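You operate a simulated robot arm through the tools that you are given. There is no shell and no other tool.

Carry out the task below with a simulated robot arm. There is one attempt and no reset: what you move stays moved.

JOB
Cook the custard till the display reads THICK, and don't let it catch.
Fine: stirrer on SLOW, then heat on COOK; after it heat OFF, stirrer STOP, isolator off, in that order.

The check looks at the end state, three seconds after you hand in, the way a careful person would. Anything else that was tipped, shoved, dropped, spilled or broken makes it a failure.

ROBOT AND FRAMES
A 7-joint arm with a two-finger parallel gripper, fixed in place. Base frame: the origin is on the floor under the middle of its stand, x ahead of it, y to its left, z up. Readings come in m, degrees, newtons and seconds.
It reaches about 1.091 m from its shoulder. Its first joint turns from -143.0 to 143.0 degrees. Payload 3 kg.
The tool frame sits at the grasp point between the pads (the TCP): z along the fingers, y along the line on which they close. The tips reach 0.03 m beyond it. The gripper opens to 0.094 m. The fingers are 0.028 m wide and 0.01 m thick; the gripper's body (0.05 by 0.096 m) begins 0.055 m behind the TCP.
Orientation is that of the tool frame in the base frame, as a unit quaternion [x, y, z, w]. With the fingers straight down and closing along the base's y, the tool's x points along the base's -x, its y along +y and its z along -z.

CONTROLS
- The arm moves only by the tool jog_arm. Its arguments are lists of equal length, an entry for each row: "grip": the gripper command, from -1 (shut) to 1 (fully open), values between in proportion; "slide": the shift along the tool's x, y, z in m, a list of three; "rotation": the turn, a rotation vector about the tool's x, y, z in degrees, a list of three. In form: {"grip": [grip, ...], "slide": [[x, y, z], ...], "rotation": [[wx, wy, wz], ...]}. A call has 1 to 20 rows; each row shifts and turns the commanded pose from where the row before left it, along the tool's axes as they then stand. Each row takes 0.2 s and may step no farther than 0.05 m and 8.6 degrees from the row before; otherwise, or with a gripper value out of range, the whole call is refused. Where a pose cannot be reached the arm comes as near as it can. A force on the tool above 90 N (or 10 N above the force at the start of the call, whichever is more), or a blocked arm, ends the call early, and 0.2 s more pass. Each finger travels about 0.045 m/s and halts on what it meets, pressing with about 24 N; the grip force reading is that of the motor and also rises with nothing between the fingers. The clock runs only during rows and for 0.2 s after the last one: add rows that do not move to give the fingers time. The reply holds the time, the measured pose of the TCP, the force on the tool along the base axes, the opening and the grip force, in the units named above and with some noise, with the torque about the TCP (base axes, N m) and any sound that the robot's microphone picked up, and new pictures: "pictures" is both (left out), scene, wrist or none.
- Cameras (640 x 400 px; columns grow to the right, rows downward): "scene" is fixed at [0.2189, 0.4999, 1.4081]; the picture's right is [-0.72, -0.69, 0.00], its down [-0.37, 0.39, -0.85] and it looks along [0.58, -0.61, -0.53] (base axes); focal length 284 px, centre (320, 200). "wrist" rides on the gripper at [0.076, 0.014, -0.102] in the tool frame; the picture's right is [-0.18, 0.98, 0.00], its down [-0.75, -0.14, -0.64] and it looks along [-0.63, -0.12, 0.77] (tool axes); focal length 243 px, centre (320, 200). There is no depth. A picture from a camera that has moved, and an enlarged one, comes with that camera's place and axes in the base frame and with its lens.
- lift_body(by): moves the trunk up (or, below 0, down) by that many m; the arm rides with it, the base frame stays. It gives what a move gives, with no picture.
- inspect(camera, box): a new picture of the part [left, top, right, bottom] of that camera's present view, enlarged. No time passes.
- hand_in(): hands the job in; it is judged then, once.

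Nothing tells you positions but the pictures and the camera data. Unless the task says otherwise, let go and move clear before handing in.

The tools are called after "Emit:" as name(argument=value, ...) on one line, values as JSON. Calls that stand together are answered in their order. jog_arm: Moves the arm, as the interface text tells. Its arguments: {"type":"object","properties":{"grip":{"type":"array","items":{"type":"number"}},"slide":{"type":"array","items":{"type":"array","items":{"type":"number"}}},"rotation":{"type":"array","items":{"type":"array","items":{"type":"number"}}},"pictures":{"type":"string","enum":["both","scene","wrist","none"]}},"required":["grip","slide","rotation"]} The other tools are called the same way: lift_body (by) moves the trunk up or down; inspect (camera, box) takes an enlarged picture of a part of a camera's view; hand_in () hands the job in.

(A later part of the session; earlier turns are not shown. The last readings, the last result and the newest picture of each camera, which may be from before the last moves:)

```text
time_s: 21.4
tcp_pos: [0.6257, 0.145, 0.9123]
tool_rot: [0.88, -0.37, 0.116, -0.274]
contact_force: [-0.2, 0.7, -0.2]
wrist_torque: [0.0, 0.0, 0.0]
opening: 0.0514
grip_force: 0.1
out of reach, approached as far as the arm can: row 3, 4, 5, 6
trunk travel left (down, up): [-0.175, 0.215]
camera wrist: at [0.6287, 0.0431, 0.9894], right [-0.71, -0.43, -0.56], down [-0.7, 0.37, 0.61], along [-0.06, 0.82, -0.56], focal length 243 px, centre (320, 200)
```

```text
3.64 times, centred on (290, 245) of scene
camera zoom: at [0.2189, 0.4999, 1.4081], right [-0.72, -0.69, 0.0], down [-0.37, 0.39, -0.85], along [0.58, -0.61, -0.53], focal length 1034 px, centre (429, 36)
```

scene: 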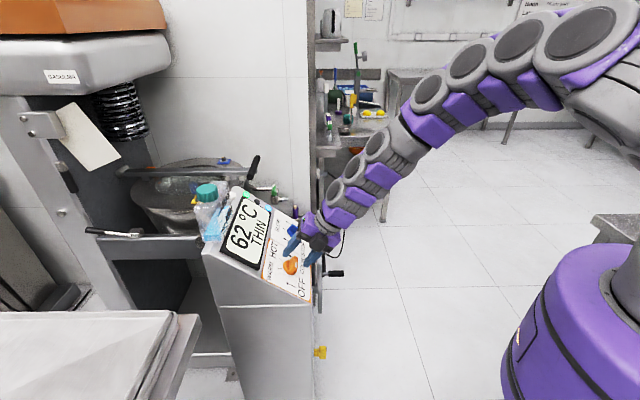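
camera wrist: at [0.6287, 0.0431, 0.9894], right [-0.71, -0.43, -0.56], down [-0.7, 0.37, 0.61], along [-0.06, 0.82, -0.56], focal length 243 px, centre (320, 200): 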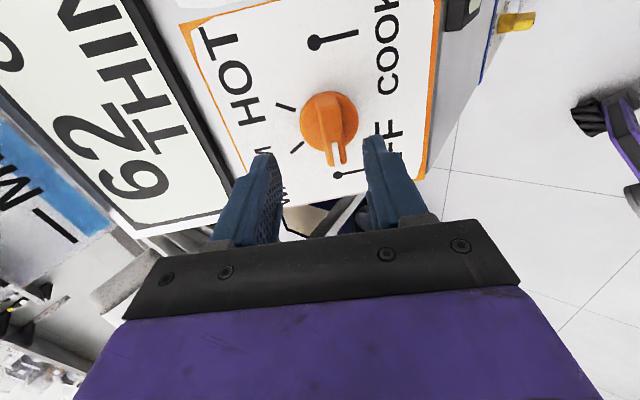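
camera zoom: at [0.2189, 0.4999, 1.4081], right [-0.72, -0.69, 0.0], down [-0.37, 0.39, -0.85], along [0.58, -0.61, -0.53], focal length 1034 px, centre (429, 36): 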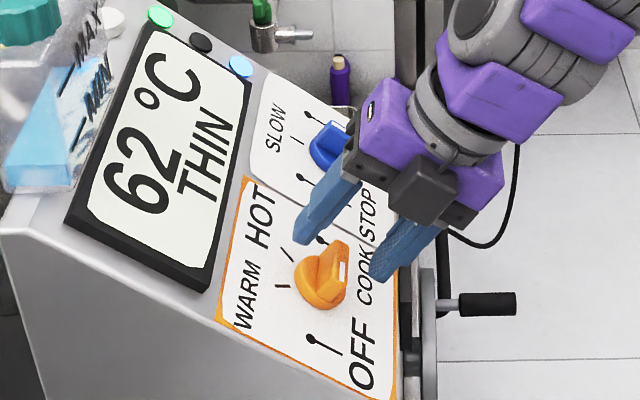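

The arm ran out of reach in this pose (its wrist is nearly straight), stopping ~2 cm short of the knob. I'll back off, raise the tool and lower the trunk so the wrist has more bend for this approach.

Emit:
jog_arm(grip=[0.1, 0.1, 0.1, 0.1, 0.1, 0.1, 0.1], slide=[[0, 0, -0.03], [0, 0, -0.03], [0, -0.0215, -0.0307], [0, -0.0215, -0.0307], [0, -0.0215, -0.0307], [0, -0.0215, -0.0307], [0, 0, 0]], rotation=[[0, 0, 0], [0, 0, 0], [0, 0, 0], [0, 0, 0], [0, 0, 0], [0, 0, 0], [0, 0, 0]], pictures="scene")

```text
time_s: 23.0
tcp_pos: [0.6023, 0.1223, 1.1134]
tool_rot: [0.879, -0.37, 0.117, -0.278]
contact_force: [-0.2, -0.4, 0.7]
wrist_torque: [-0.01, 0.0, 0.02]
opening: 0.0519
grip_force: 0.0
trunk travel left (down, up): [-0.175, 0.215]
```

scene: 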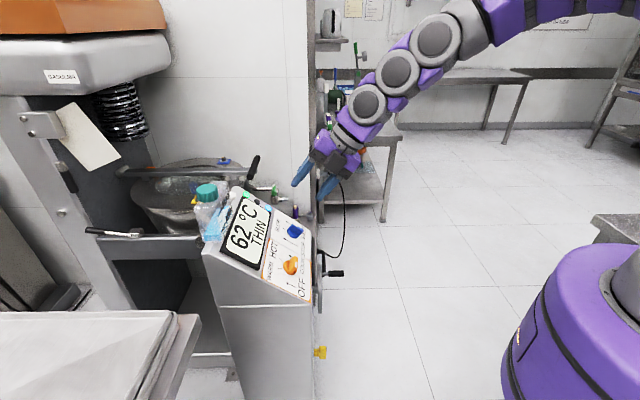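

Emit:
lift_body(by=-0.14)

Emit:
inspect(camera="scene", box=[0, 0, 640, 400])

Emit:
inspect(camera="wrist", box=[220, 50, 420, 230])

```text
time_s: 24.7
tcp_pos: [0.6021, 0.1215, 0.9733]
tool_rot: [0.879, -0.369, 0.117, -0.277]
contact_force: [0.6, 0.0, -0.3]
wrist_torque: [0.03, 0.01, -0.01]
opening: 0.0518
grip_force: 0.1
trunk travel left (down, up): [-0.035, 0.355]
```

```text
1.00 times, centred on (320, 200) of scene (not enlarged: the box is as wide or as high as the picture)
camera zoom: at [0.2189, 0.4999, 1.4081], right [-0.72, -0.69, 0.0], down [-0.37, 0.39, -0.85], along [0.58, -0.61, -0.53], focal length 284 px, centre (320, 200)
```

zoom: 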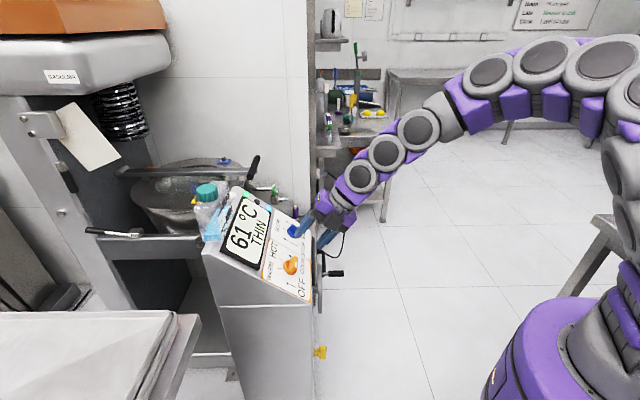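

```text
2.22 times, centred on (320, 140) of wrist
camera zoom: at [0.6048, 0.0193, 1.0502], right [-0.7, -0.43, -0.56], down [-0.71, 0.36, 0.61], along [-0.06, 0.83, -0.56], focal length 539 px, centre (320, 333)
```

zoom: 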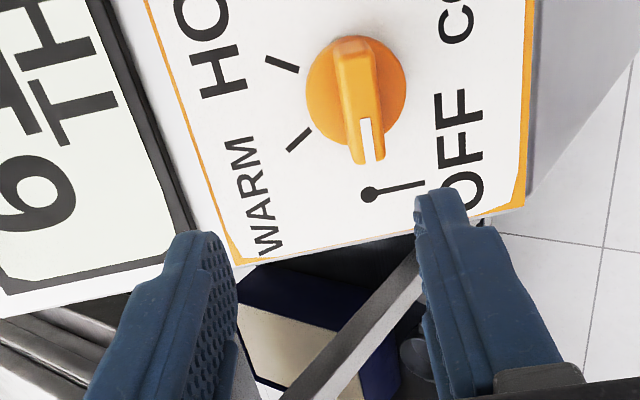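

Display reads 61 °C THIN and the trunk is lower now. The heat knob axis is at tool (+8 mm, +17 mm); I'll centre and descend most of the way.

Emit:
jog_arm(grip=[0.1, 0.1, 0.1, 0.1, 0.1, 0.1], slide=[[0.008, 0.0172, 0], [0, 0, 0.02], [0, 0, 0.02], [0, 0, 0.02], [0, 0, 0.01], [0, 0, 0]], rotation=[[0, 0, 0], [0, 0, 0], [0, 0, 0], [0, 0, 0], [0, 0, 0], [0, 0, 0]])

Emit:
inspect(camera="wrist", box=[220, 50, 420, 230])

```text
time_s: 26.1
tcp_pos: [0.6275, 0.1352, 0.9058]
tool_rot: [0.879, -0.369, 0.117, -0.278]
contact_force: [-0.2, 0.3, -1.2]
wrist_torque: [0.02, -0.03, -0.01]
opening: 0.0516
grip_force: 0.1
trunk travel left (down, up): [-0.035, 0.355]
camera wrist: at [0.6296, 0.0306, 0.9822], right [-0.7, -0.43, -0.56], down [-0.71, 0.36, 0.61], along [-0.06, 0.83, -0.56], focal length 243 px, centre (320, 200)
```

scene: 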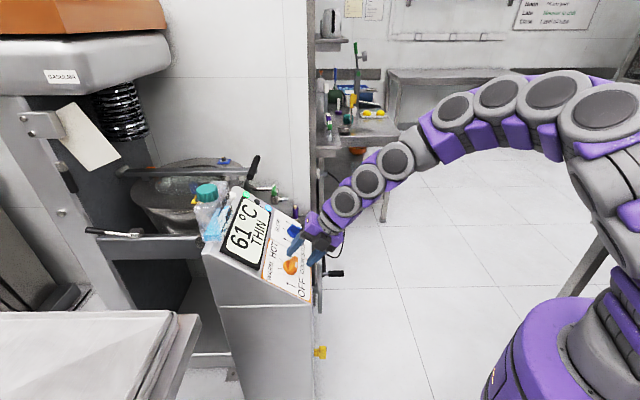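
wrist: 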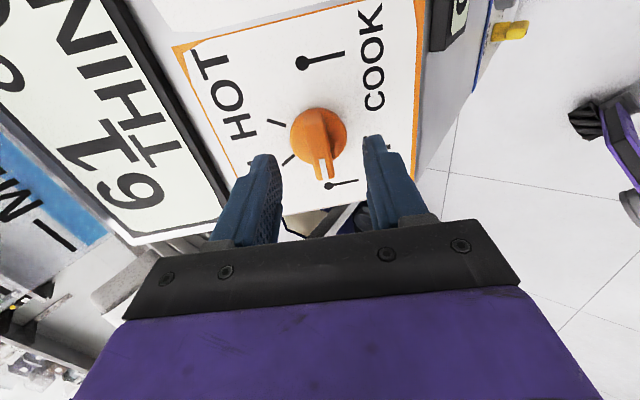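

```text
2.22 times, centred on (320, 140) of wrist
camera zoom: at [0.6296, 0.0306, 0.9822], right [-0.7, -0.43, -0.56], down [-0.71, 0.36, 0.61], along [-0.06, 0.83, -0.56], focal length 539 px, centre (320, 333)
```

zoom: 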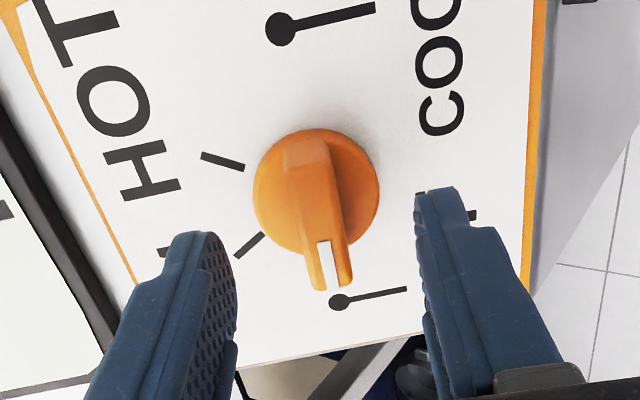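

In reach now, nicely aligned (offset about 1 mm). Final 19 mm descent and close on the heat knob's ridge.

Emit:
jog_arm(grip=[0.1, 0.1, 0.1, 0.1, 0.1], slide=[[0.0007, -0.001, 0.006], [0, 0, 0.006], [0, 0, 0.004], [0, 0, 0.003], [0, 0, 0]], rotation=[[0, 0, 0], [0, 0, 0], [0, 0, 0], [0, 0, 0], [0, 0, 0]], pictures="wrist")

Emit:
inspect(camera="wrist", box=[220, 50, 420, 230])

Emit:
inspect(camera="scene", box=[240, 190, 340, 300])

```text
time_s: 27.3
tcp_pos: [0.6356, 0.1418, 0.8921]
tool_rot: [0.879, -0.369, 0.117, -0.277]
contact_force: [0.1, 0.1, -0.2]
wrist_torque: [-0.01, -0.01, -0.01]
opening: 0.0516
grip_force: 0.0
trunk travel left (down, up): [-0.035, 0.355]
camera wrist: at [0.6384, 0.039, 0.9671], right [-0.7, -0.43, -0.56], down [-0.71, 0.36, 0.61], along [-0.06, 0.83, -0.56], focal length 243 px, centre (320, 200)
```

wrist: 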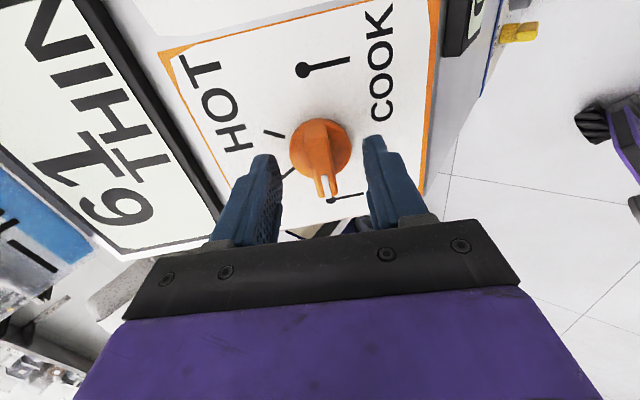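

```text
2.22 times, centred on (320, 140) of wrist
camera zoom: at [0.6384, 0.039, 0.9671], right [-0.7, -0.43, -0.56], down [-0.71, 0.36, 0.61], along [-0.06, 0.83, -0.56], focal length 539 px, centre (320, 333)
```

zoom: 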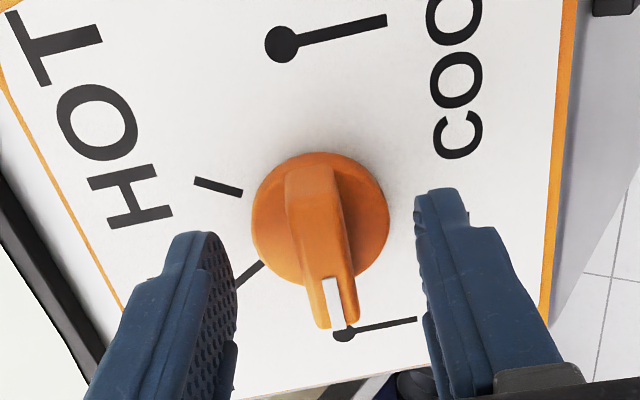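

```text
3.64 times, centred on (290, 245) of scene
camera zoom: at [0.2189, 0.4999, 1.4081], right [-0.72, -0.69, 0.0], down [-0.37, 0.39, -0.85], along [0.58, -0.61, -0.53], focal length 1034 px, centre (429, 36)
```

zoom: 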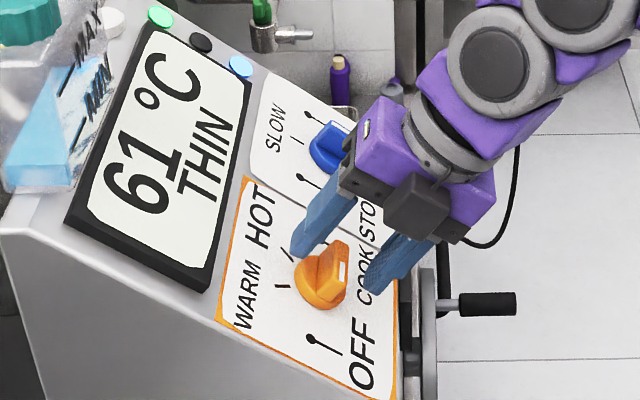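

Axis offset is under 1 mm. Closing on the ridge.

Emit:
jog_arm(grip=[-1, -1, -1, -1, -1], slide=[[0, 0, 0.002], [0, 0, 0], [0, 0, 0], [0, 0, 0], [0, 0, 0]], rotation=[[0, 0, 0], [0, 0, 0], [0, 0, 0], [0, 0, 0], [0, 0, 0]], pictures="wrist")

```text
time_s: 28.5
tcp_pos: [0.6354, 0.1421, 0.8896]
tool_rot: [0.88, -0.369, 0.115, -0.278]
contact_force: [-8.5, -5.5, -11.1]
wrist_torque: [-0.3, -0.72, -0.5]
opening: 0.0146
grip_force: 45.2
trunk travel left (down, up): [-0.035, 0.355]
camera wrist: at [0.6389, 0.0393, 0.9648], right [-0.7, -0.43, -0.56], down [-0.71, 0.36, 0.61], along [-0.06, 0.83, -0.56], focal length 243 px, centre (320, 200)
```

wrist: 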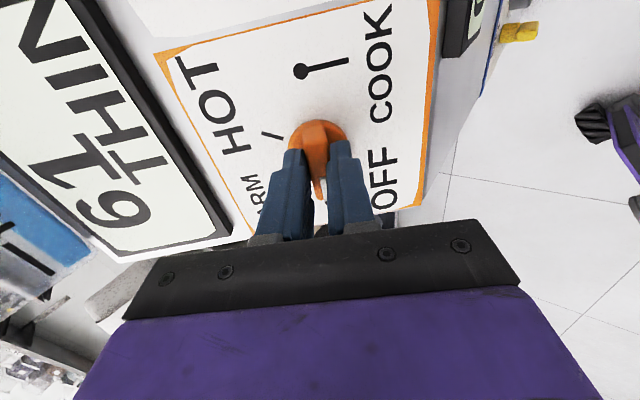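

Held firmly (14.6 mm). Turning the heat knob clockwise, first 60° to WARM, with a slight correction along tool y.

Emit:
jog_arm(grip=[-1, -1, -1, -1, -1], slide=[[0, 0.0015, 0], [0, 0, 0], [0, 0, 0], [0, 0, 0], [0, 0, 0]], rotation=[[0, 0, 0], [0, 0, 7.5], [0, 0, 7.5], [0, 0, 7.5], [0, 0, 7.5]], pictures="none")

```text
time_s: 29.7
tcp_pos: [0.6356, 0.1407, 0.8893]
tool_rot: [0.753, -0.586, 0.039, -0.298]
contact_force: [-6.4, -4.9, -15.7]
wrist_torque: [0.71, -0.16, 0.38]
opening: 0.0148
grip_force: 45.0
trunk travel left (down, up): [-0.035, 0.355]
```

Emit:
jog_arm(grip=[-1, -1, -1, -1, -1], slide=[[0.0007, 0.0015, 0], [0, 0, 0], [0, 0, 0], [0, 0, 0], [0, 0, 0]], rotation=[[0, 0, 0], [0, 0, 7.5], [0, 0, 7.5], [0, 0, 7.5], [0, 0, 7.5]], pictures="wrist")

Emit:
inspect(camera="scene", box=[220, 180, 320, 290])

```text
time_s: 30.9
tcp_pos: [0.633, 0.1411, 0.8887]
tool_rot: [-0.576, 0.76, 0.039, 0.298]
contact_force: [-10.9, -2.3, -9.2]
wrist_torque: [0.62, -0.51, 0.13]
opening: 0.0142
grip_force: 45.3
trunk travel left (down, up): [-0.035, 0.355]
camera wrist: at [0.5667, 0.0412, 0.9305], right [-0.85, 0.48, -0.19], down [-0.02, 0.34, 0.94], along [0.52, 0.81, -0.28], focal length 243 px, centre (320, 200)
```

wrist: 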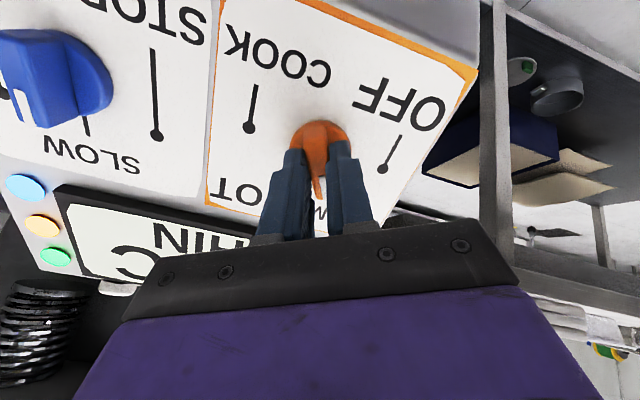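

```text
3.64 times, centred on (270, 235) of scene
camera zoom: at [0.2189, 0.4999, 1.4081], right [-0.72, -0.69, 0.0], down [-0.37, 0.39, -0.85], along [0.58, -0.61, -0.53], focal length 1034 px, centre (502, 73)
```

zoom: 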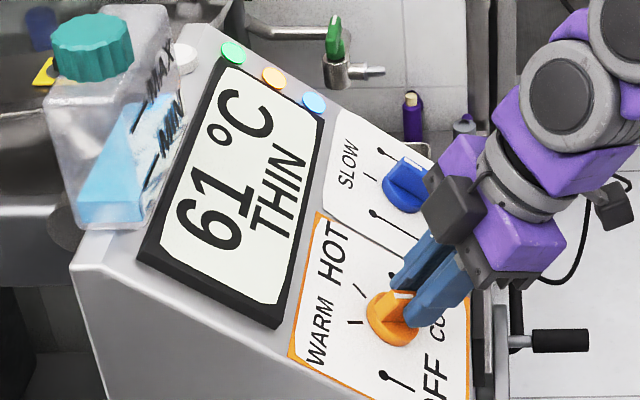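

WARM reached and the heat lamp is lit; forces are small. Continue to HOT and on to COOK.

Emit:
jog_arm(grip=[-1, -1, -1, -1, -1], slide=[[0.001, 0.0015, 0], [0, 0, 0], [0, 0, 0], [0, 0, 0], [0, 0, 0]], rotation=[[0, 0, 0], [0, 0, 7.5], [0, 0, 7.5], [0, 0, 7.5], [0, 0, 7.5]], pictures="none")

```text
time_s: 32.1
tcp_pos: [0.6331, 0.1428, 0.8886]
tool_rot: [-0.359, 0.883, 0.113, 0.279]
contact_force: [-2.4, 1.1, 2.7]
wrist_torque: [-0.11, 0.64, 0.34]
opening: 0.0139
grip_force: 45.2
trunk travel left (down, up): [-0.035, 0.355]
```

Emit:
jog_arm(grip=[-1, -1, -1, -1, -1], slide=[[0, 0, 0], [0, 0, 0], [0, 0, 0], [0, 0, 0], [0, 0, 0]], rotation=[[0, 0, 7.5], [0, 0, 7.5], [0, 0, 7.5], [0, 0, 7.5], [0, 0, 7.5]], pictures="none")

```text
time_s: 33.3
tcp_pos: [0.6319, 0.1432, 0.8889]
tool_rot: [-0.058, 0.952, 0.196, 0.225]
contact_force: [2.3, 14.4, 13.0]
wrist_torque: [0.69, 0.74, 0.92]
opening: 0.0145
grip_force: 44.3
trunk travel left (down, up): [-0.035, 0.355]
```

Emit:
jog_arm(grip=[-1, -1, -1, -1, -1], slide=[[-0.0008, 0.002, 0], [0, 0, 0], [0, 0, 0], [0, 0, 0], [0, 0, 0]], rotation=[[0, 0, 7.5], [0, 0, 7.5], [0, 0, 7.5], [0, 0, 7.5], [0, 0, 0]], pictures="wrist")

Emit:
inspect(camera="scene", box=[220, 180, 320, 290])

```text
time_s: 34.5
tcp_pos: [0.6323, 0.1451, 0.8894]
tool_rot: [0.192, 0.934, 0.249, 0.168]
contact_force: [-6.6, 13.5, 10.6]
wrist_torque: [1.18, 0.7, 1.05]
opening: 0.0147
grip_force: 45.0
trunk travel left (down, up): [-0.035, 0.355]
camera wrist: at [0.5276, 0.1493, 0.9639], right [0.43, 0.71, 0.56], down [0.35, -0.7, 0.62], along [0.83, -0.07, -0.55], focal length 243 px, centre (320, 200)
```

wrist: 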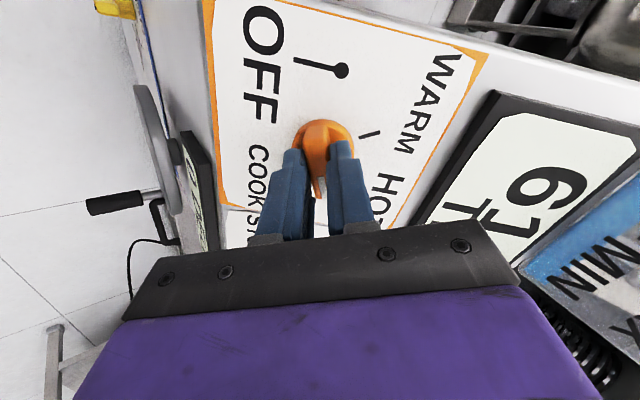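

```text
3.64 times, centred on (270, 235) of scene
camera zoom: at [0.2189, 0.4999, 1.4081], right [-0.72, -0.69, 0.0], down [-0.37, 0.39, -0.85], along [0.58, -0.61, -0.53], focal length 1034 px, centre (502, 73)
```

zoom: 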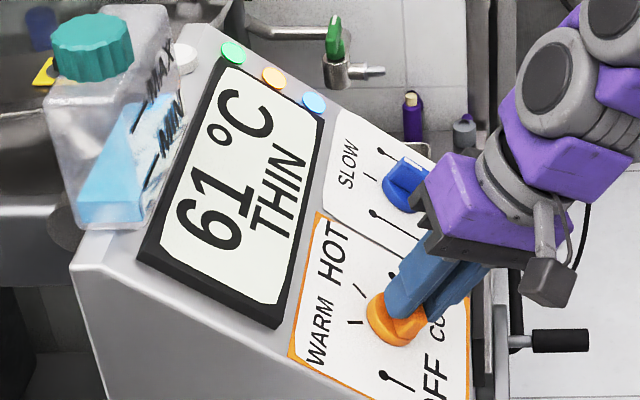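

The knob is at about 20° from COOK; rotate the last 22° in three rows.

Emit:
jog_arm(grip=[-1, -1, -1, -1], slide=[[0.001, 0.0015, 0], [0, 0, 0], [0, 0, 0], [0, 0, 0]], rotation=[[0, 0, 7.5], [0, 0, 7.5], [0, 0, 7.0], [0, 0, 0]], pictures="wrist")

Emit:
inspect(camera="scene", box=[220, 180, 320, 290])

Emit:
inspect(camera="wrist", box=[220, 50, 420, 230])

```text
time_s: 35.5
tcp_pos: [0.6324, 0.1449, 0.8915]
tool_rot: [0.366, 0.881, 0.276, 0.118]
contact_force: [-1.5, 10.2, 5.6]
wrist_torque: [1.11, -0.06, 0.63]
opening: 0.0149
grip_force: 45.5
trunk travel left (down, up): [-0.035, 0.355]
camera wrist: at [0.545, 0.1671, 0.9813], right [0.7, 0.44, 0.56], down [0.18, -0.87, 0.45], along [0.69, -0.21, -0.69], focal length 243 px, centre (320, 200)
```

wrist: 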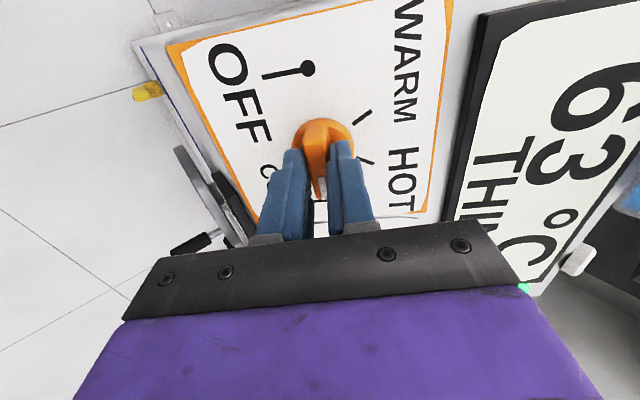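

```text
3.64 times, centred on (270, 235) of scene
camera zoom: at [0.2189, 0.4999, 1.4081], right [-0.72, -0.69, 0.0], down [-0.37, 0.39, -0.85], along [0.58, -0.61, -0.53], focal length 1034 px, centre (502, 73)
```

zoom: 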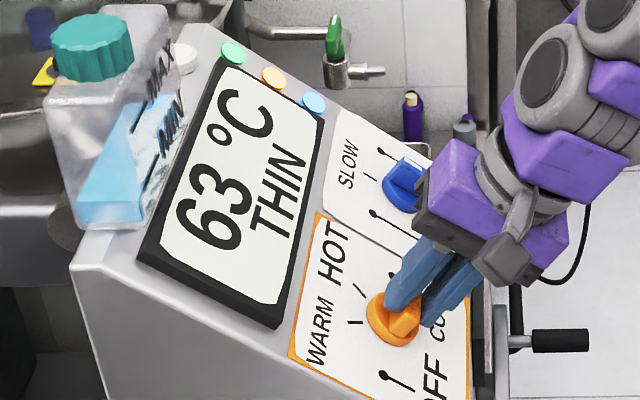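

```text
2.22 times, centred on (320, 140) of wrist
camera zoom: at [0.545, 0.1671, 0.9813], right [0.7, 0.44, 0.56], down [0.18, -0.87, 0.45], along [0.69, -0.21, -0.69], focal length 539 px, centre (320, 333)
```

zoom: 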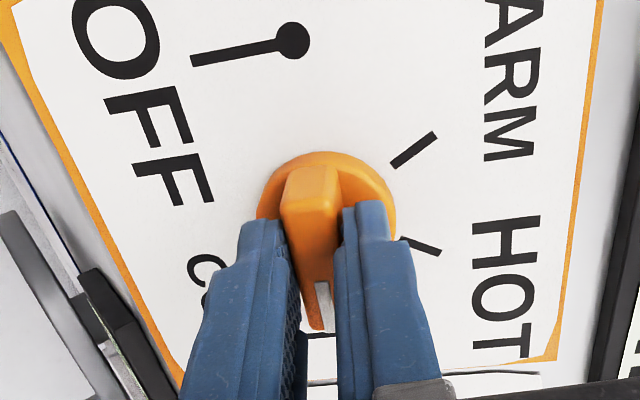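

Heat is on COOK (pointer at the COOK dot), lamps on, and it reads 63 °C THIN. I'll keep hold of the knob and poll the display in short waits.

Emit:
jog_arm(grip=[-1, -1, -1, -1, -1], slide=[[0, 0, 0], [0, 0, 0], [0, 0, 0], [0, 0, 0], [0, 0, 0]], rotation=[[0, 0, 0], [0, 0, 0], [0, 0, 0], [0, 0, 0], [0, 0, 0]], pictures="none")

Emit:
inspect(camera="scene", box=[200, 170, 320, 290])

```text
time_s: 36.7
tcp_pos: [0.6327, 0.1457, 0.8894]
tool_rot: [0.366, 0.881, 0.275, 0.119]
contact_force: [0.4, 6.8, 4.8]
wrist_torque: [0.24, -0.84, -0.35]
opening: 0.015
grip_force: 44.6
trunk travel left (down, up): [-0.035, 0.355]
```

```text
3.33 times, centred on (260, 230) of scene
camera zoom: at [0.2189, 0.4999, 1.4081], right [-0.72, -0.69, 0.0], down [-0.37, 0.39, -0.85], along [0.58, -0.61, -0.53], focal length 948 px, centre (520, 100)
```

zoom: 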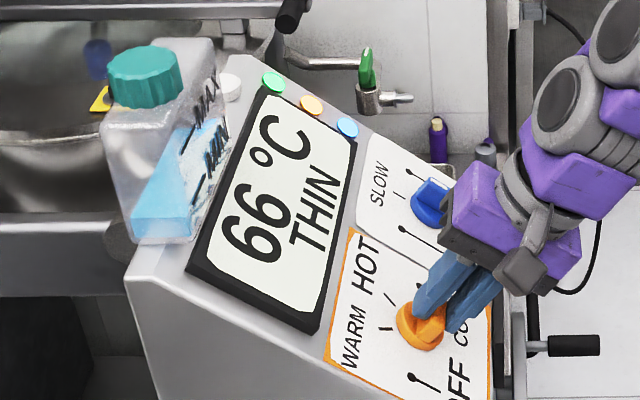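

66 °C and climbing about 2.5 °C/s, still THIN. Continue with short waits.

Emit:
jog_arm(grip=[-1, -1, -1, -1, -1, -1, -1], slide=[[0, 0, 0], [0, 0, 0], [0, 0, 0], [0, 0, 0], [0, 0, 0], [0, 0, 0], [0, 0, 0]], rotation=[[0, 0, 0], [0, 0, 0], [0, 0, 0], [0, 0, 0], [0, 0, 0], [0, 0, 0], [0, 0, 0]], pictures="none")

Emit:
inspect(camera="scene", box=[200, 170, 320, 290])

```text
time_s: 38.3
tcp_pos: [0.6327, 0.1457, 0.8894]
tool_rot: [0.366, 0.881, 0.277, 0.117]
contact_force: [3.4, 4.7, 5.7]
wrist_torque: [0.46, -0.61, -0.04]
opening: 0.0147
grip_force: 45.1
trunk travel left (down, up): [-0.035, 0.355]
```

```text
3.33 times, centred on (260, 230) of scene
camera zoom: at [0.2189, 0.4999, 1.4081], right [-0.72, -0.69, 0.0], down [-0.37, 0.39, -0.85], along [0.58, -0.61, -0.53], focal length 948 px, centre (520, 100)
```

zoom: 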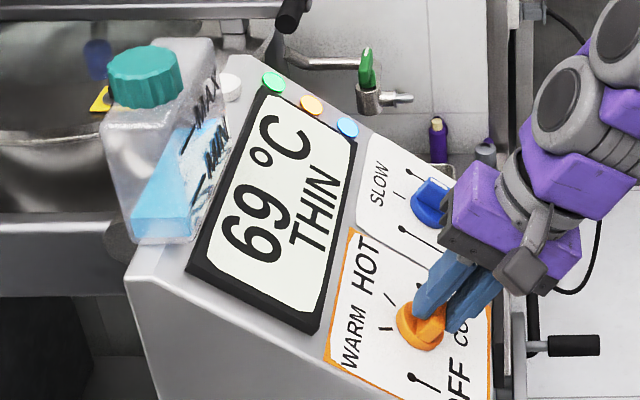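

69 °C THIN, rising about 2 °C/s. Continue waiting in short steps, ready to turn back.

Emit:
jog_arm(grip=[-1, -1, -1, -1, -1, -1, -1], slide=[[0, 0, 0], [0, 0, 0], [0, 0, 0], [0, 0, 0], [0, 0, 0], [0, 0, 0], [0, 0, 0]], rotation=[[0, 0, 0], [0, 0, 0], [0, 0, 0], [0, 0, 0], [0, 0, 0], [0, 0, 0], [0, 0, 0]], pictures="none")

Emit:
inspect(camera="scene", box=[200, 170, 320, 290])

```text
time_s: 39.9
tcp_pos: [0.6331, 0.1457, 0.8896]
tool_rot: [0.366, 0.881, 0.277, 0.117]
contact_force: [4.6, 4.9, 7.8]
wrist_torque: [0.57, -0.62, -0.01]
opening: 0.0147
grip_force: 45.0
trunk travel left (down, up): [-0.035, 0.355]
```

```text
3.33 times, centred on (260, 230) of scene
camera zoom: at [0.2189, 0.4999, 1.4081], right [-0.72, -0.69, 0.0], down [-0.37, 0.39, -0.85], along [0.58, -0.61, -0.53], focal length 948 px, centre (520, 100)
```

zoom: 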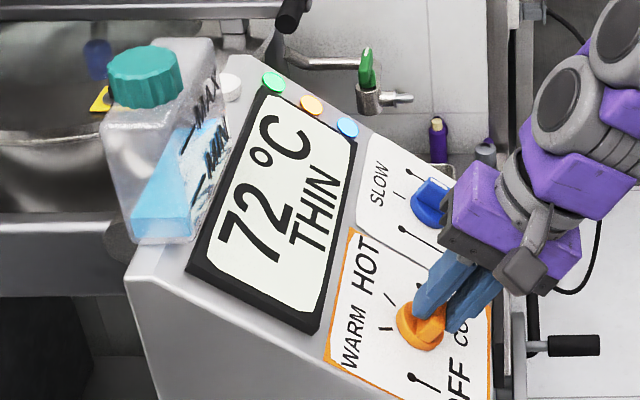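

72 °C THIN. Keep polling.

Emit:
jog_arm(grip=[-1, -1, -1, -1, -1], slide=[[0, 0, 0], [0, 0, 0], [0, 0, 0], [0, 0, 0], [0, 0, 0]], rotation=[[0, 0, 0], [0, 0, 0], [0, 0, 0], [0, 0, 0], [0, 0, 0]], pictures="none")

Emit:
inspect(camera="scene", box=[200, 170, 320, 290])

```text
time_s: 41.1
tcp_pos: [0.6321, 0.1452, 0.8896]
tool_rot: [0.365, 0.881, 0.277, 0.117]
contact_force: [5.9, 4.4, 7.9]
wrist_torque: [0.55, -0.6, 0.0]
opening: 0.0147
grip_force: 44.5
trunk travel left (down, up): [-0.035, 0.355]
```

```text
3.33 times, centred on (260, 230) of scene
camera zoom: at [0.2189, 0.4999, 1.4081], right [-0.72, -0.69, 0.0], down [-0.37, 0.39, -0.85], along [0.58, -0.61, -0.53], focal length 948 px, centre (520, 100)
```

zoom: 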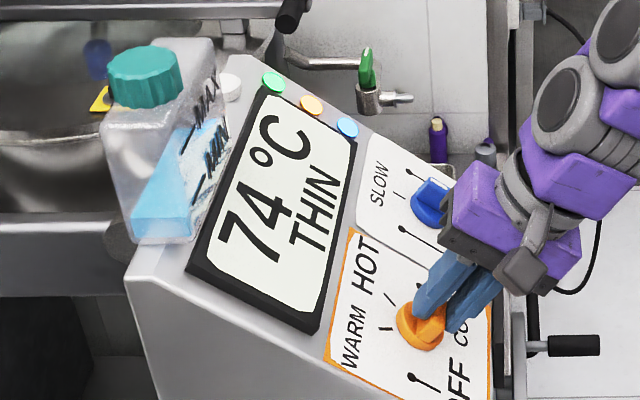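

74 °C THIN. Continue.

Emit:
jog_arm(grip=[-1, -1, -1, -1, -1], slide=[[0, 0, 0], [0, 0, 0], [0, 0, 0], [0, 0, 0], [0, 0, 0]], rotation=[[0, 0, 0], [0, 0, 0], [0, 0, 0], [0, 0, 0], [0, 0, 0]], pictures="none")

Emit:
inspect(camera="scene", box=[200, 170, 320, 290])

```text
time_s: 42.3
tcp_pos: [0.6328, 0.145, 0.8901]
tool_rot: [0.366, 0.881, 0.277, 0.118]
contact_force: [5.4, 3.6, 9.2]
wrist_torque: [0.55, -0.68, -0.03]
opening: 0.0149
grip_force: 45.1
trunk travel left (down, up): [-0.035, 0.355]
```

```text
3.33 times, centred on (260, 230) of scene
camera zoom: at [0.2189, 0.4999, 1.4081], right [-0.72, -0.69, 0.0], down [-0.37, 0.39, -0.85], along [0.58, -0.61, -0.53], focal length 948 px, centre (520, 100)
```

zoom: 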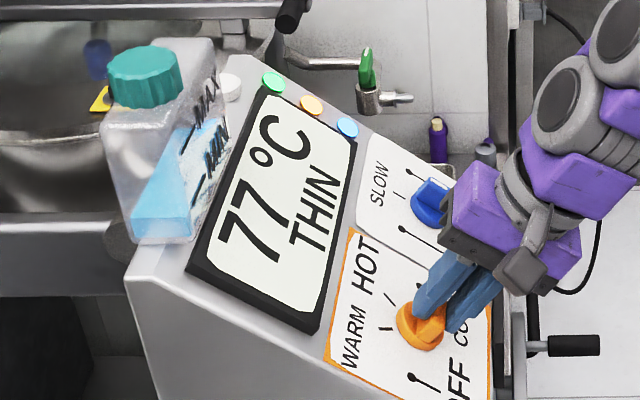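

77 °C THIN. Getting near the likely thickening range, so shorter polls.

Emit:
jog_arm(grip=[-1, -1, -1], slide=[[0, 0, 0], [0, 0, 0], [0, 0, 0]], rotation=[[0, 0, 0], [0, 0, 0], [0, 0, 0]], pictures="none")

Emit:
inspect(camera="scene", box=[200, 170, 320, 290])

```text
time_s: 43.1
tcp_pos: [0.6325, 0.1453, 0.8889]
tool_rot: [0.366, 0.881, 0.277, 0.118]
contact_force: [5.7, 4.1, 8.8]
wrist_torque: [0.6, -0.66, -0.01]
opening: 0.0149
grip_force: 45.0
trunk travel left (down, up): [-0.035, 0.355]
```

```text
3.33 times, centred on (260, 230) of scene
camera zoom: at [0.2189, 0.4999, 1.4081], right [-0.72, -0.69, 0.0], down [-0.37, 0.39, -0.85], along [0.58, -0.61, -0.53], focal length 948 px, centre (520, 100)
```

zoom: 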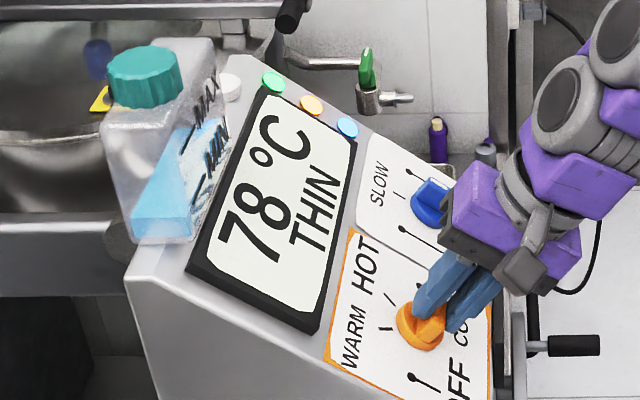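

78 °C THIN. Continue short polls.

Emit:
jog_arm(grip=[-1, -1, -1], slide=[[0, 0, 0], [0, 0, 0], [0, 0, 0]], rotation=[[0, 0, 0], [0, 0, 0], [0, 0, 0]], pictures="none")

Emit:
inspect(camera="scene", box=[200, 170, 320, 290])

```text
time_s: 43.9
tcp_pos: [0.6328, 0.1442, 0.89]
tool_rot: [0.366, 0.881, 0.277, 0.119]
contact_force: [6.4, 3.3, 9.5]
wrist_torque: [0.59, -0.6, 0.04]
opening: 0.0146
grip_force: 44.7
trunk travel left (down, up): [-0.035, 0.355]
```

```text
3.33 times, centred on (260, 230) of scene
camera zoom: at [0.2189, 0.4999, 1.4081], right [-0.72, -0.69, 0.0], down [-0.37, 0.39, -0.85], along [0.58, -0.61, -0.53], focal length 948 px, centre (520, 100)
```

zoom: 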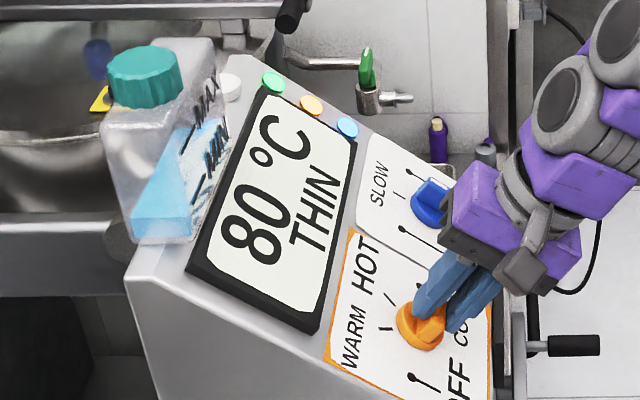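

80 °C THIN. Continue.

Emit:
jog_arm(grip=[-1, -1, -1], slide=[[0, 0, 0], [0, 0, 0], [0, 0, 0]], rotation=[[0, 0, 0], [0, 0, 0], [0, 0, 0]], pictures="none")

Emit:
inspect(camera="scene", box=[200, 170, 320, 290])

```text
time_s: 44.7
tcp_pos: [0.6331, 0.1448, 0.8894]
tool_rot: [0.366, 0.881, 0.276, 0.118]
contact_force: [5.6, 4.3, 9.3]
wrist_torque: [0.54, -0.64, -0.05]
opening: 0.015
grip_force: 44.9
trunk travel left (down, up): [-0.035, 0.355]
```

```text
3.33 times, centred on (260, 230) of scene
camera zoom: at [0.2189, 0.4999, 1.4081], right [-0.72, -0.69, 0.0], down [-0.37, 0.39, -0.85], along [0.58, -0.61, -0.53], focal length 948 px, centre (520, 100)
```

zoom: 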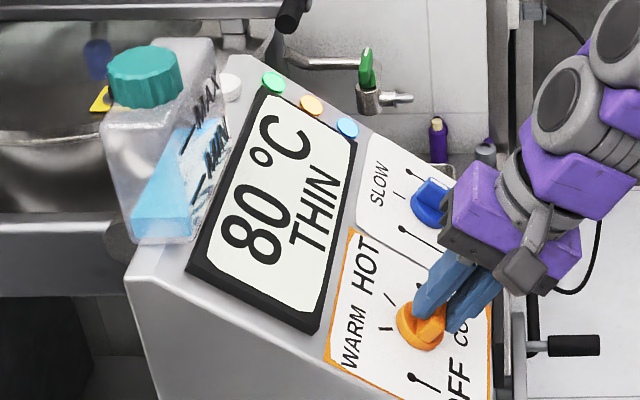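

Still 80 °C – it seems to have reached the COOK plateau, still THIN. Keep waiting with short polls.

Emit:
jog_arm(grip=[-1, -1, -1, -1], slide=[[0, 0, 0], [0, 0, 0], [0, 0, 0], [0, 0, 0]], rotation=[[0, 0, 0], [0, 0, 0], [0, 0, 0], [0, 0, 0]], pictures="none")

Emit:
inspect(camera="scene", box=[200, 170, 320, 290])

```text
time_s: 45.7
tcp_pos: [0.6319, 0.1445, 0.8898]
tool_rot: [0.366, 0.881, 0.277, 0.118]
contact_force: [5.9, 4.0, 9.0]
wrist_torque: [0.54, -0.64, 0.0]
opening: 0.0147
grip_force: 44.8
trunk travel left (down, up): [-0.035, 0.355]
```

```text
3.33 times, centred on (260, 230) of scene
camera zoom: at [0.2189, 0.4999, 1.4081], right [-0.72, -0.69, 0.0], down [-0.37, 0.39, -0.85], along [0.58, -0.61, -0.53], focal length 948 px, centre (520, 100)
```

zoom: 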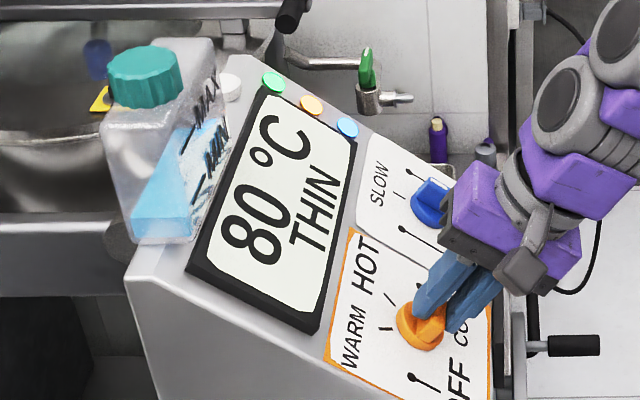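

Holding at 80 °C, still THIN; the custard needs time at temperature. Waiting in ~2 s steps.

Emit:
jog_arm(grip=[-1, -1, -1, -1, -1, -1, -1, -1], slide=[[0, 0, 0], [0, 0, 0], [0, 0, 0], [0, 0, 0], [0, 0, 0], [0, 0, 0], [0, 0, 0], [0, 0, 0]], rotation=[[0, 0, 0], [0, 0, 0], [0, 0, 0], [0, 0, 0], [0, 0, 0], [0, 0, 0], [0, 0, 0], [0, 0, 0]], pictures="none")

Emit:
inspect(camera="scene", box=[200, 170, 320, 290])

```text
time_s: 47.5
tcp_pos: [0.6315, 0.1454, 0.8893]
tool_rot: [0.366, 0.881, 0.277, 0.118]
contact_force: [6.9, 3.6, 9.8]
wrist_torque: [0.66, -0.61, 0.03]
opening: 0.0149
grip_force: 45.5
trunk travel left (down, up): [-0.035, 0.355]
```

```text
3.33 times, centred on (260, 230) of scene
camera zoom: at [0.2189, 0.4999, 1.4081], right [-0.72, -0.69, 0.0], down [-0.37, 0.39, -0.85], along [0.58, -0.61, -0.53], focal length 948 px, centre (520, 100)
```

zoom: 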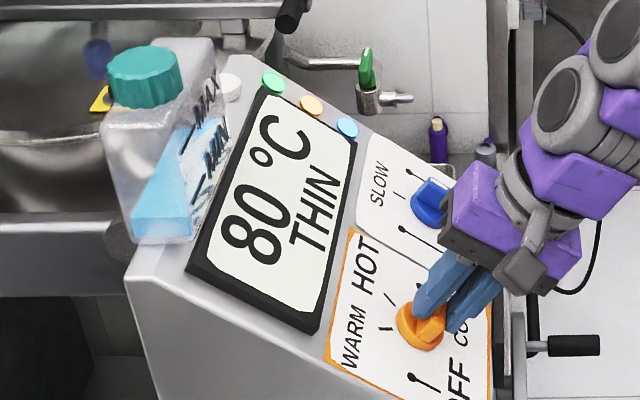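

80 °C THIN. Continue waiting.

Emit:
jog_arm(grip=[-1, -1, -1, -1, -1, -1, -1, -1, -1], slide=[[0, 0, 0], [0, 0, 0], [0, 0, 0], [0, 0, 0], [0, 0, 0], [0, 0, 0], [0, 0, 0], [0, 0, 0], [0, 0, 0]], rotation=[[0, 0, 0], [0, 0, 0], [0, 0, 0], [0, 0, 0], [0, 0, 0], [0, 0, 0], [0, 0, 0], [0, 0, 0], [0, 0, 0]], pictures="none")

Emit:
inspect(camera="scene", box=[200, 170, 320, 290])

```text
time_s: 49.5
tcp_pos: [0.6316, 0.1459, 0.8882]
tool_rot: [0.365, 0.881, 0.276, 0.118]
contact_force: [6.5, 4.3, 9.2]
wrist_torque: [0.55, -0.61, 0.0]
opening: 0.0149
grip_force: 44.6
trunk travel left (down, up): [-0.035, 0.355]
```

```text
3.33 times, centred on (260, 230) of scene
camera zoom: at [0.2189, 0.4999, 1.4081], right [-0.72, -0.69, 0.0], down [-0.37, 0.39, -0.85], along [0.58, -0.61, -0.53], focal length 948 px, centre (520, 100)
```

zoom: 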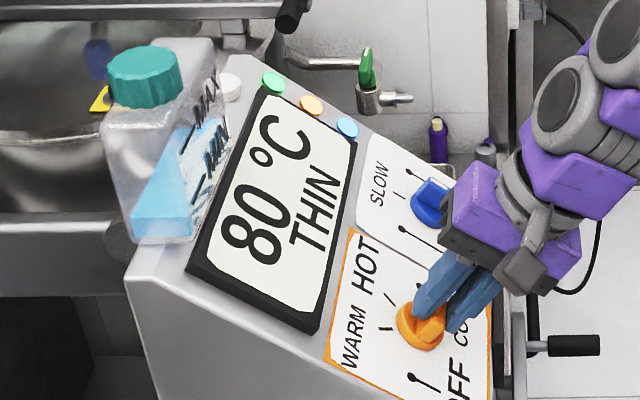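

Stable at 80 °C THIN. Continue waiting.

Emit:
jog_arm(grip=[-1, -1, -1, -1, -1, -1, -1, -1, -1], slide=[[0, 0, 0], [0, 0, 0], [0, 0, 0], [0, 0, 0], [0, 0, 0], [0, 0, 0], [0, 0, 0], [0, 0, 0], [0, 0, 0]], rotation=[[0, 0, 0], [0, 0, 0], [0, 0, 0], [0, 0, 0], [0, 0, 0], [0, 0, 0], [0, 0, 0], [0, 0, 0], [0, 0, 0]], pictures="none")

Emit:
inspect(camera="scene", box=[200, 170, 320, 290])

```text
time_s: 51.5
tcp_pos: [0.6326, 0.145, 0.8899]
tool_rot: [0.366, 0.881, 0.276, 0.118]
contact_force: [6.9, 4.7, 9.9]
wrist_torque: [0.58, -0.71, -0.03]
opening: 0.0149
grip_force: 45.3
trunk travel left (down, up): [-0.035, 0.355]
```

```text
3.33 times, centred on (260, 230) of scene
camera zoom: at [0.2189, 0.4999, 1.4081], right [-0.72, -0.69, 0.0], down [-0.37, 0.39, -0.85], along [0.58, -0.61, -0.53], focal length 948 px, centre (520, 100)
```

zoom: 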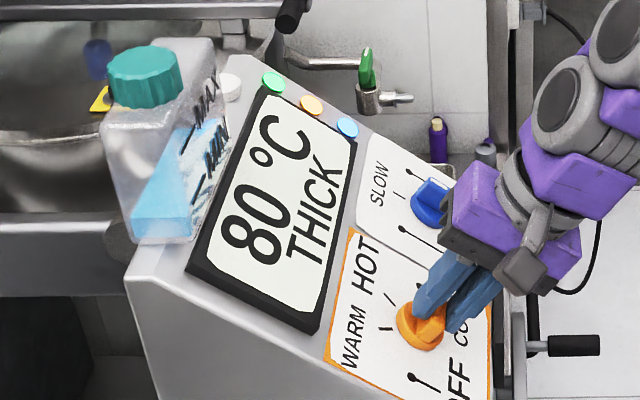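

THICK at 80 °C. Now immediately turning heat back toward OFF, reversing the same path.

Emit:
jog_arm(grip=[-1, -1, -1, -1, -1, -1, -1, -1, -1, -1, -1, -1, -1, -1, -1], slide=[[0, 0, 0], [0, 0, 0], [0, 0, 0], [-0.001, -0.0015, 0], [0, 0, 0], [0, 0, 0], [0, 0, 0], [0.0008, -0.002, 0], [0, 0, 0], [0, 0, 0], [0, 0, 0], [0, 0, 0], [0, 0, 0], [0, 0, 0], [0, 0, 0]], rotation=[[0, 0, -7.5], [0, 0, -7.5], [0, 0, -7.0], [0, 0, -7.5], [0, 0, -7.5], [0, 0, -7.5], [0, 0, -7.5], [0, 0, -8.5], [0, 0, -8.5], [0, 0, -8.5], [0, 0, -8.5], [0, 0, -8.5], [0, 0, -8.5], [0, 0, -8.5], [0, 0, -8.0]], pictures="none")

```text
time_s: 54.7
tcp_pos: [0.6338, 0.1411, 0.888]
tool_rot: [-0.577, 0.759, 0.036, 0.3]
contact_force: [9.5, 11.1, 13.5]
wrist_torque: [-0.26, -0.68, -0.6]
opening: 0.0142
grip_force: 45.5
trunk travel left (down, up): [-0.035, 0.355]
```

Emit:
jog_arm(grip=[-1, -1, -1, -1, -1, -1, -1, -1, -1], slide=[[-0.0015, -0.0015, 0], [0, 0, 0], [0, 0, 0], [0, 0, 0], [-0.0007, -0.0015, 0], [0, 0, 0], [0, 0, 0], [0, 0, 0], [0, 0, 0]], rotation=[[0, 0, -7.5], [0, 0, -7.5], [0, 0, -7.5], [0, 0, -7.5], [0, 0, -7.5], [0, 0, -7.5], [0, 0, -7.5], [0, 0, -7.5], [0, 0, 0]], pictures="both")

Emit:
inspect(camera="scene", box=[220, 180, 320, 290])

Emit:
inspect(camera="wrist", box=[220, 50, 420, 230])

```text
time_s: 56.7
tcp_pos: [0.6356, 0.1415, 0.8897]
tool_rot: [0.879, -0.369, 0.116, -0.278]
contact_force: [2.6, -2.9, 1.4]
wrist_torque: [-0.19, -1.01, -0.64]
opening: 0.0151
grip_force: 44.4
trunk travel left (down, up): [-0.035, 0.355]
camera wrist: at [0.6388, 0.0388, 0.9653], right [-0.7, -0.43, -0.56], down [-0.71, 0.36, 0.61], along [-0.06, 0.83, -0.56], focal length 243 px, centre (320, 200)
```

scene: 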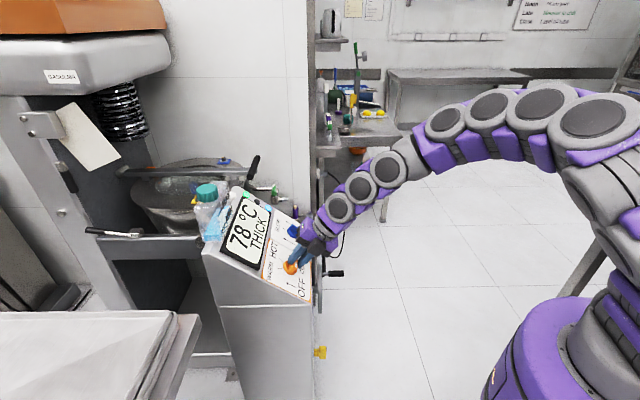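
wrist: 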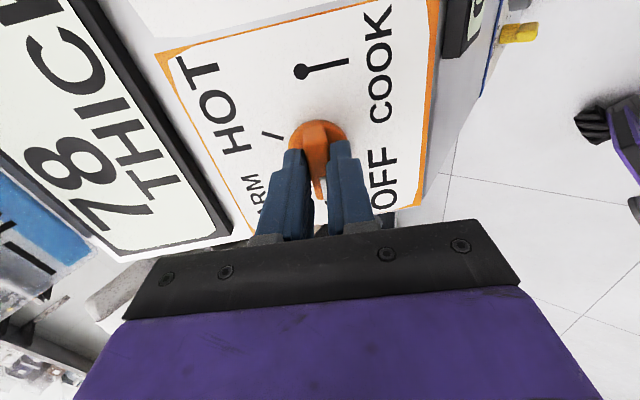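

```text
3.64 times, centred on (270, 235) of scene
camera zoom: at [0.2189, 0.4999, 1.4081], right [-0.72, -0.69, 0.0], down [-0.37, 0.39, -0.85], along [0.58, -0.61, -0.53], focal length 1034 px, centre (502, 73)
```

zoom: 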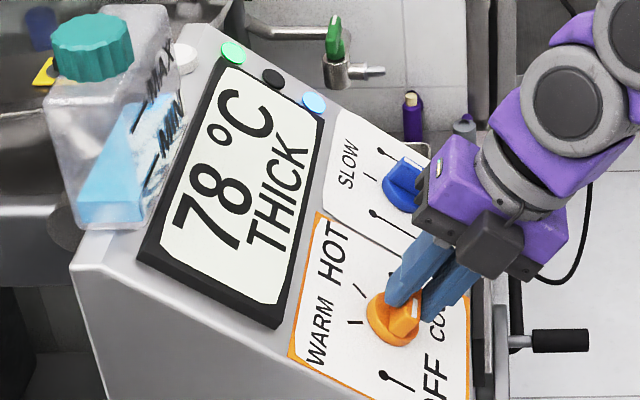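

```text
2.22 times, centred on (320, 140) of wrist
camera zoom: at [0.6388, 0.0388, 0.9653], right [-0.7, -0.43, -0.56], down [-0.71, 0.36, 0.61], along [-0.06, 0.83, -0.56], focal length 539 px, centre (320, 333)
```

zoom: 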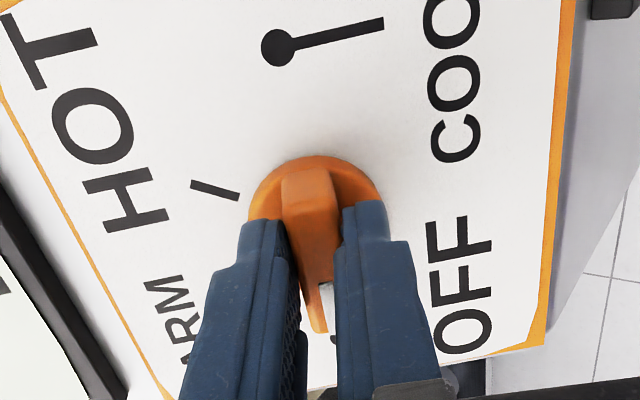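

Heat is OFF (orange lamp dark, pointer at OFF) and the display holds THICK at 78 °C. Release, back off, and go to the stirrer knob.

Emit:
jog_arm(grip=[-0.3, 0.1, 0.1, 0.1, 0.1, 0.1, 0.1, 0.1], slide=[[0, 0, 0], [0, 0, 0], [0, 0, 0], [0, 0, -0.035], [0, 0, -0.035], [0.048, 0, 0], [0.048, 0, 0], [0.0483, 0, 0]], rotation=[[0, 0, 0], [0, 0, 0], [0, 0, 0], [0, 0, 0], [0, 0, 0], [0, 0, 0], [0, 0, 0], [0, 0, 0]], pictures="scene")

Emit:
inspect(camera="scene", box=[220, 180, 320, 290])

```text
time_s: 58.5
tcp_pos: [0.7057, 0.0118, 0.948]
tool_rot: [0.879, -0.368, 0.116, -0.279]
contact_force: [-0.5, 0.4, 0.4]
wrist_torque: [-0.02, 0.01, -0.03]
opening: 0.0518
grip_force: 0.1
trunk travel left (down, up): [-0.035, 0.355]
```

scene: 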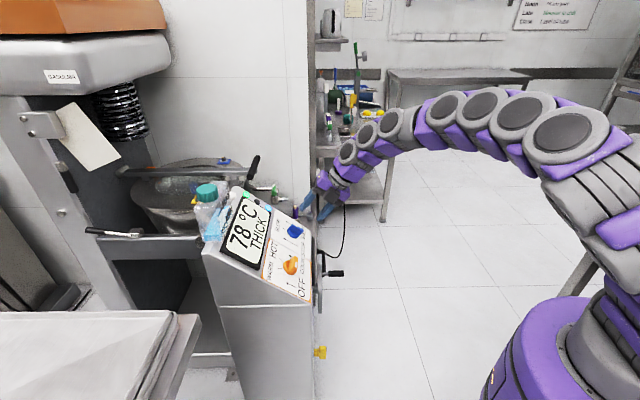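

```text
3.64 times, centred on (270, 235) of scene
camera zoom: at [0.2189, 0.4999, 1.4081], right [-0.72, -0.69, 0.0], down [-0.37, 0.39, -0.85], along [0.58, -0.61, -0.53], focal length 1034 px, centre (502, 73)
```

zoom: 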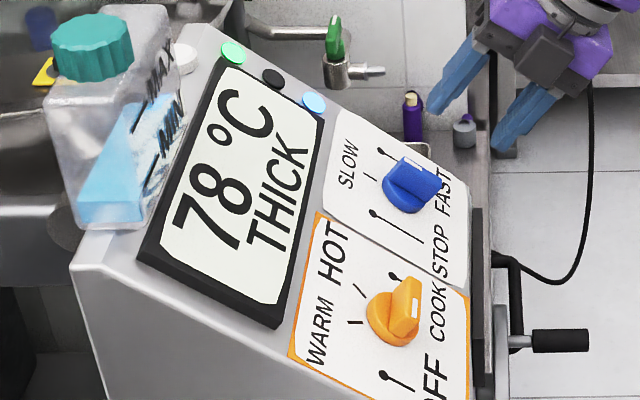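

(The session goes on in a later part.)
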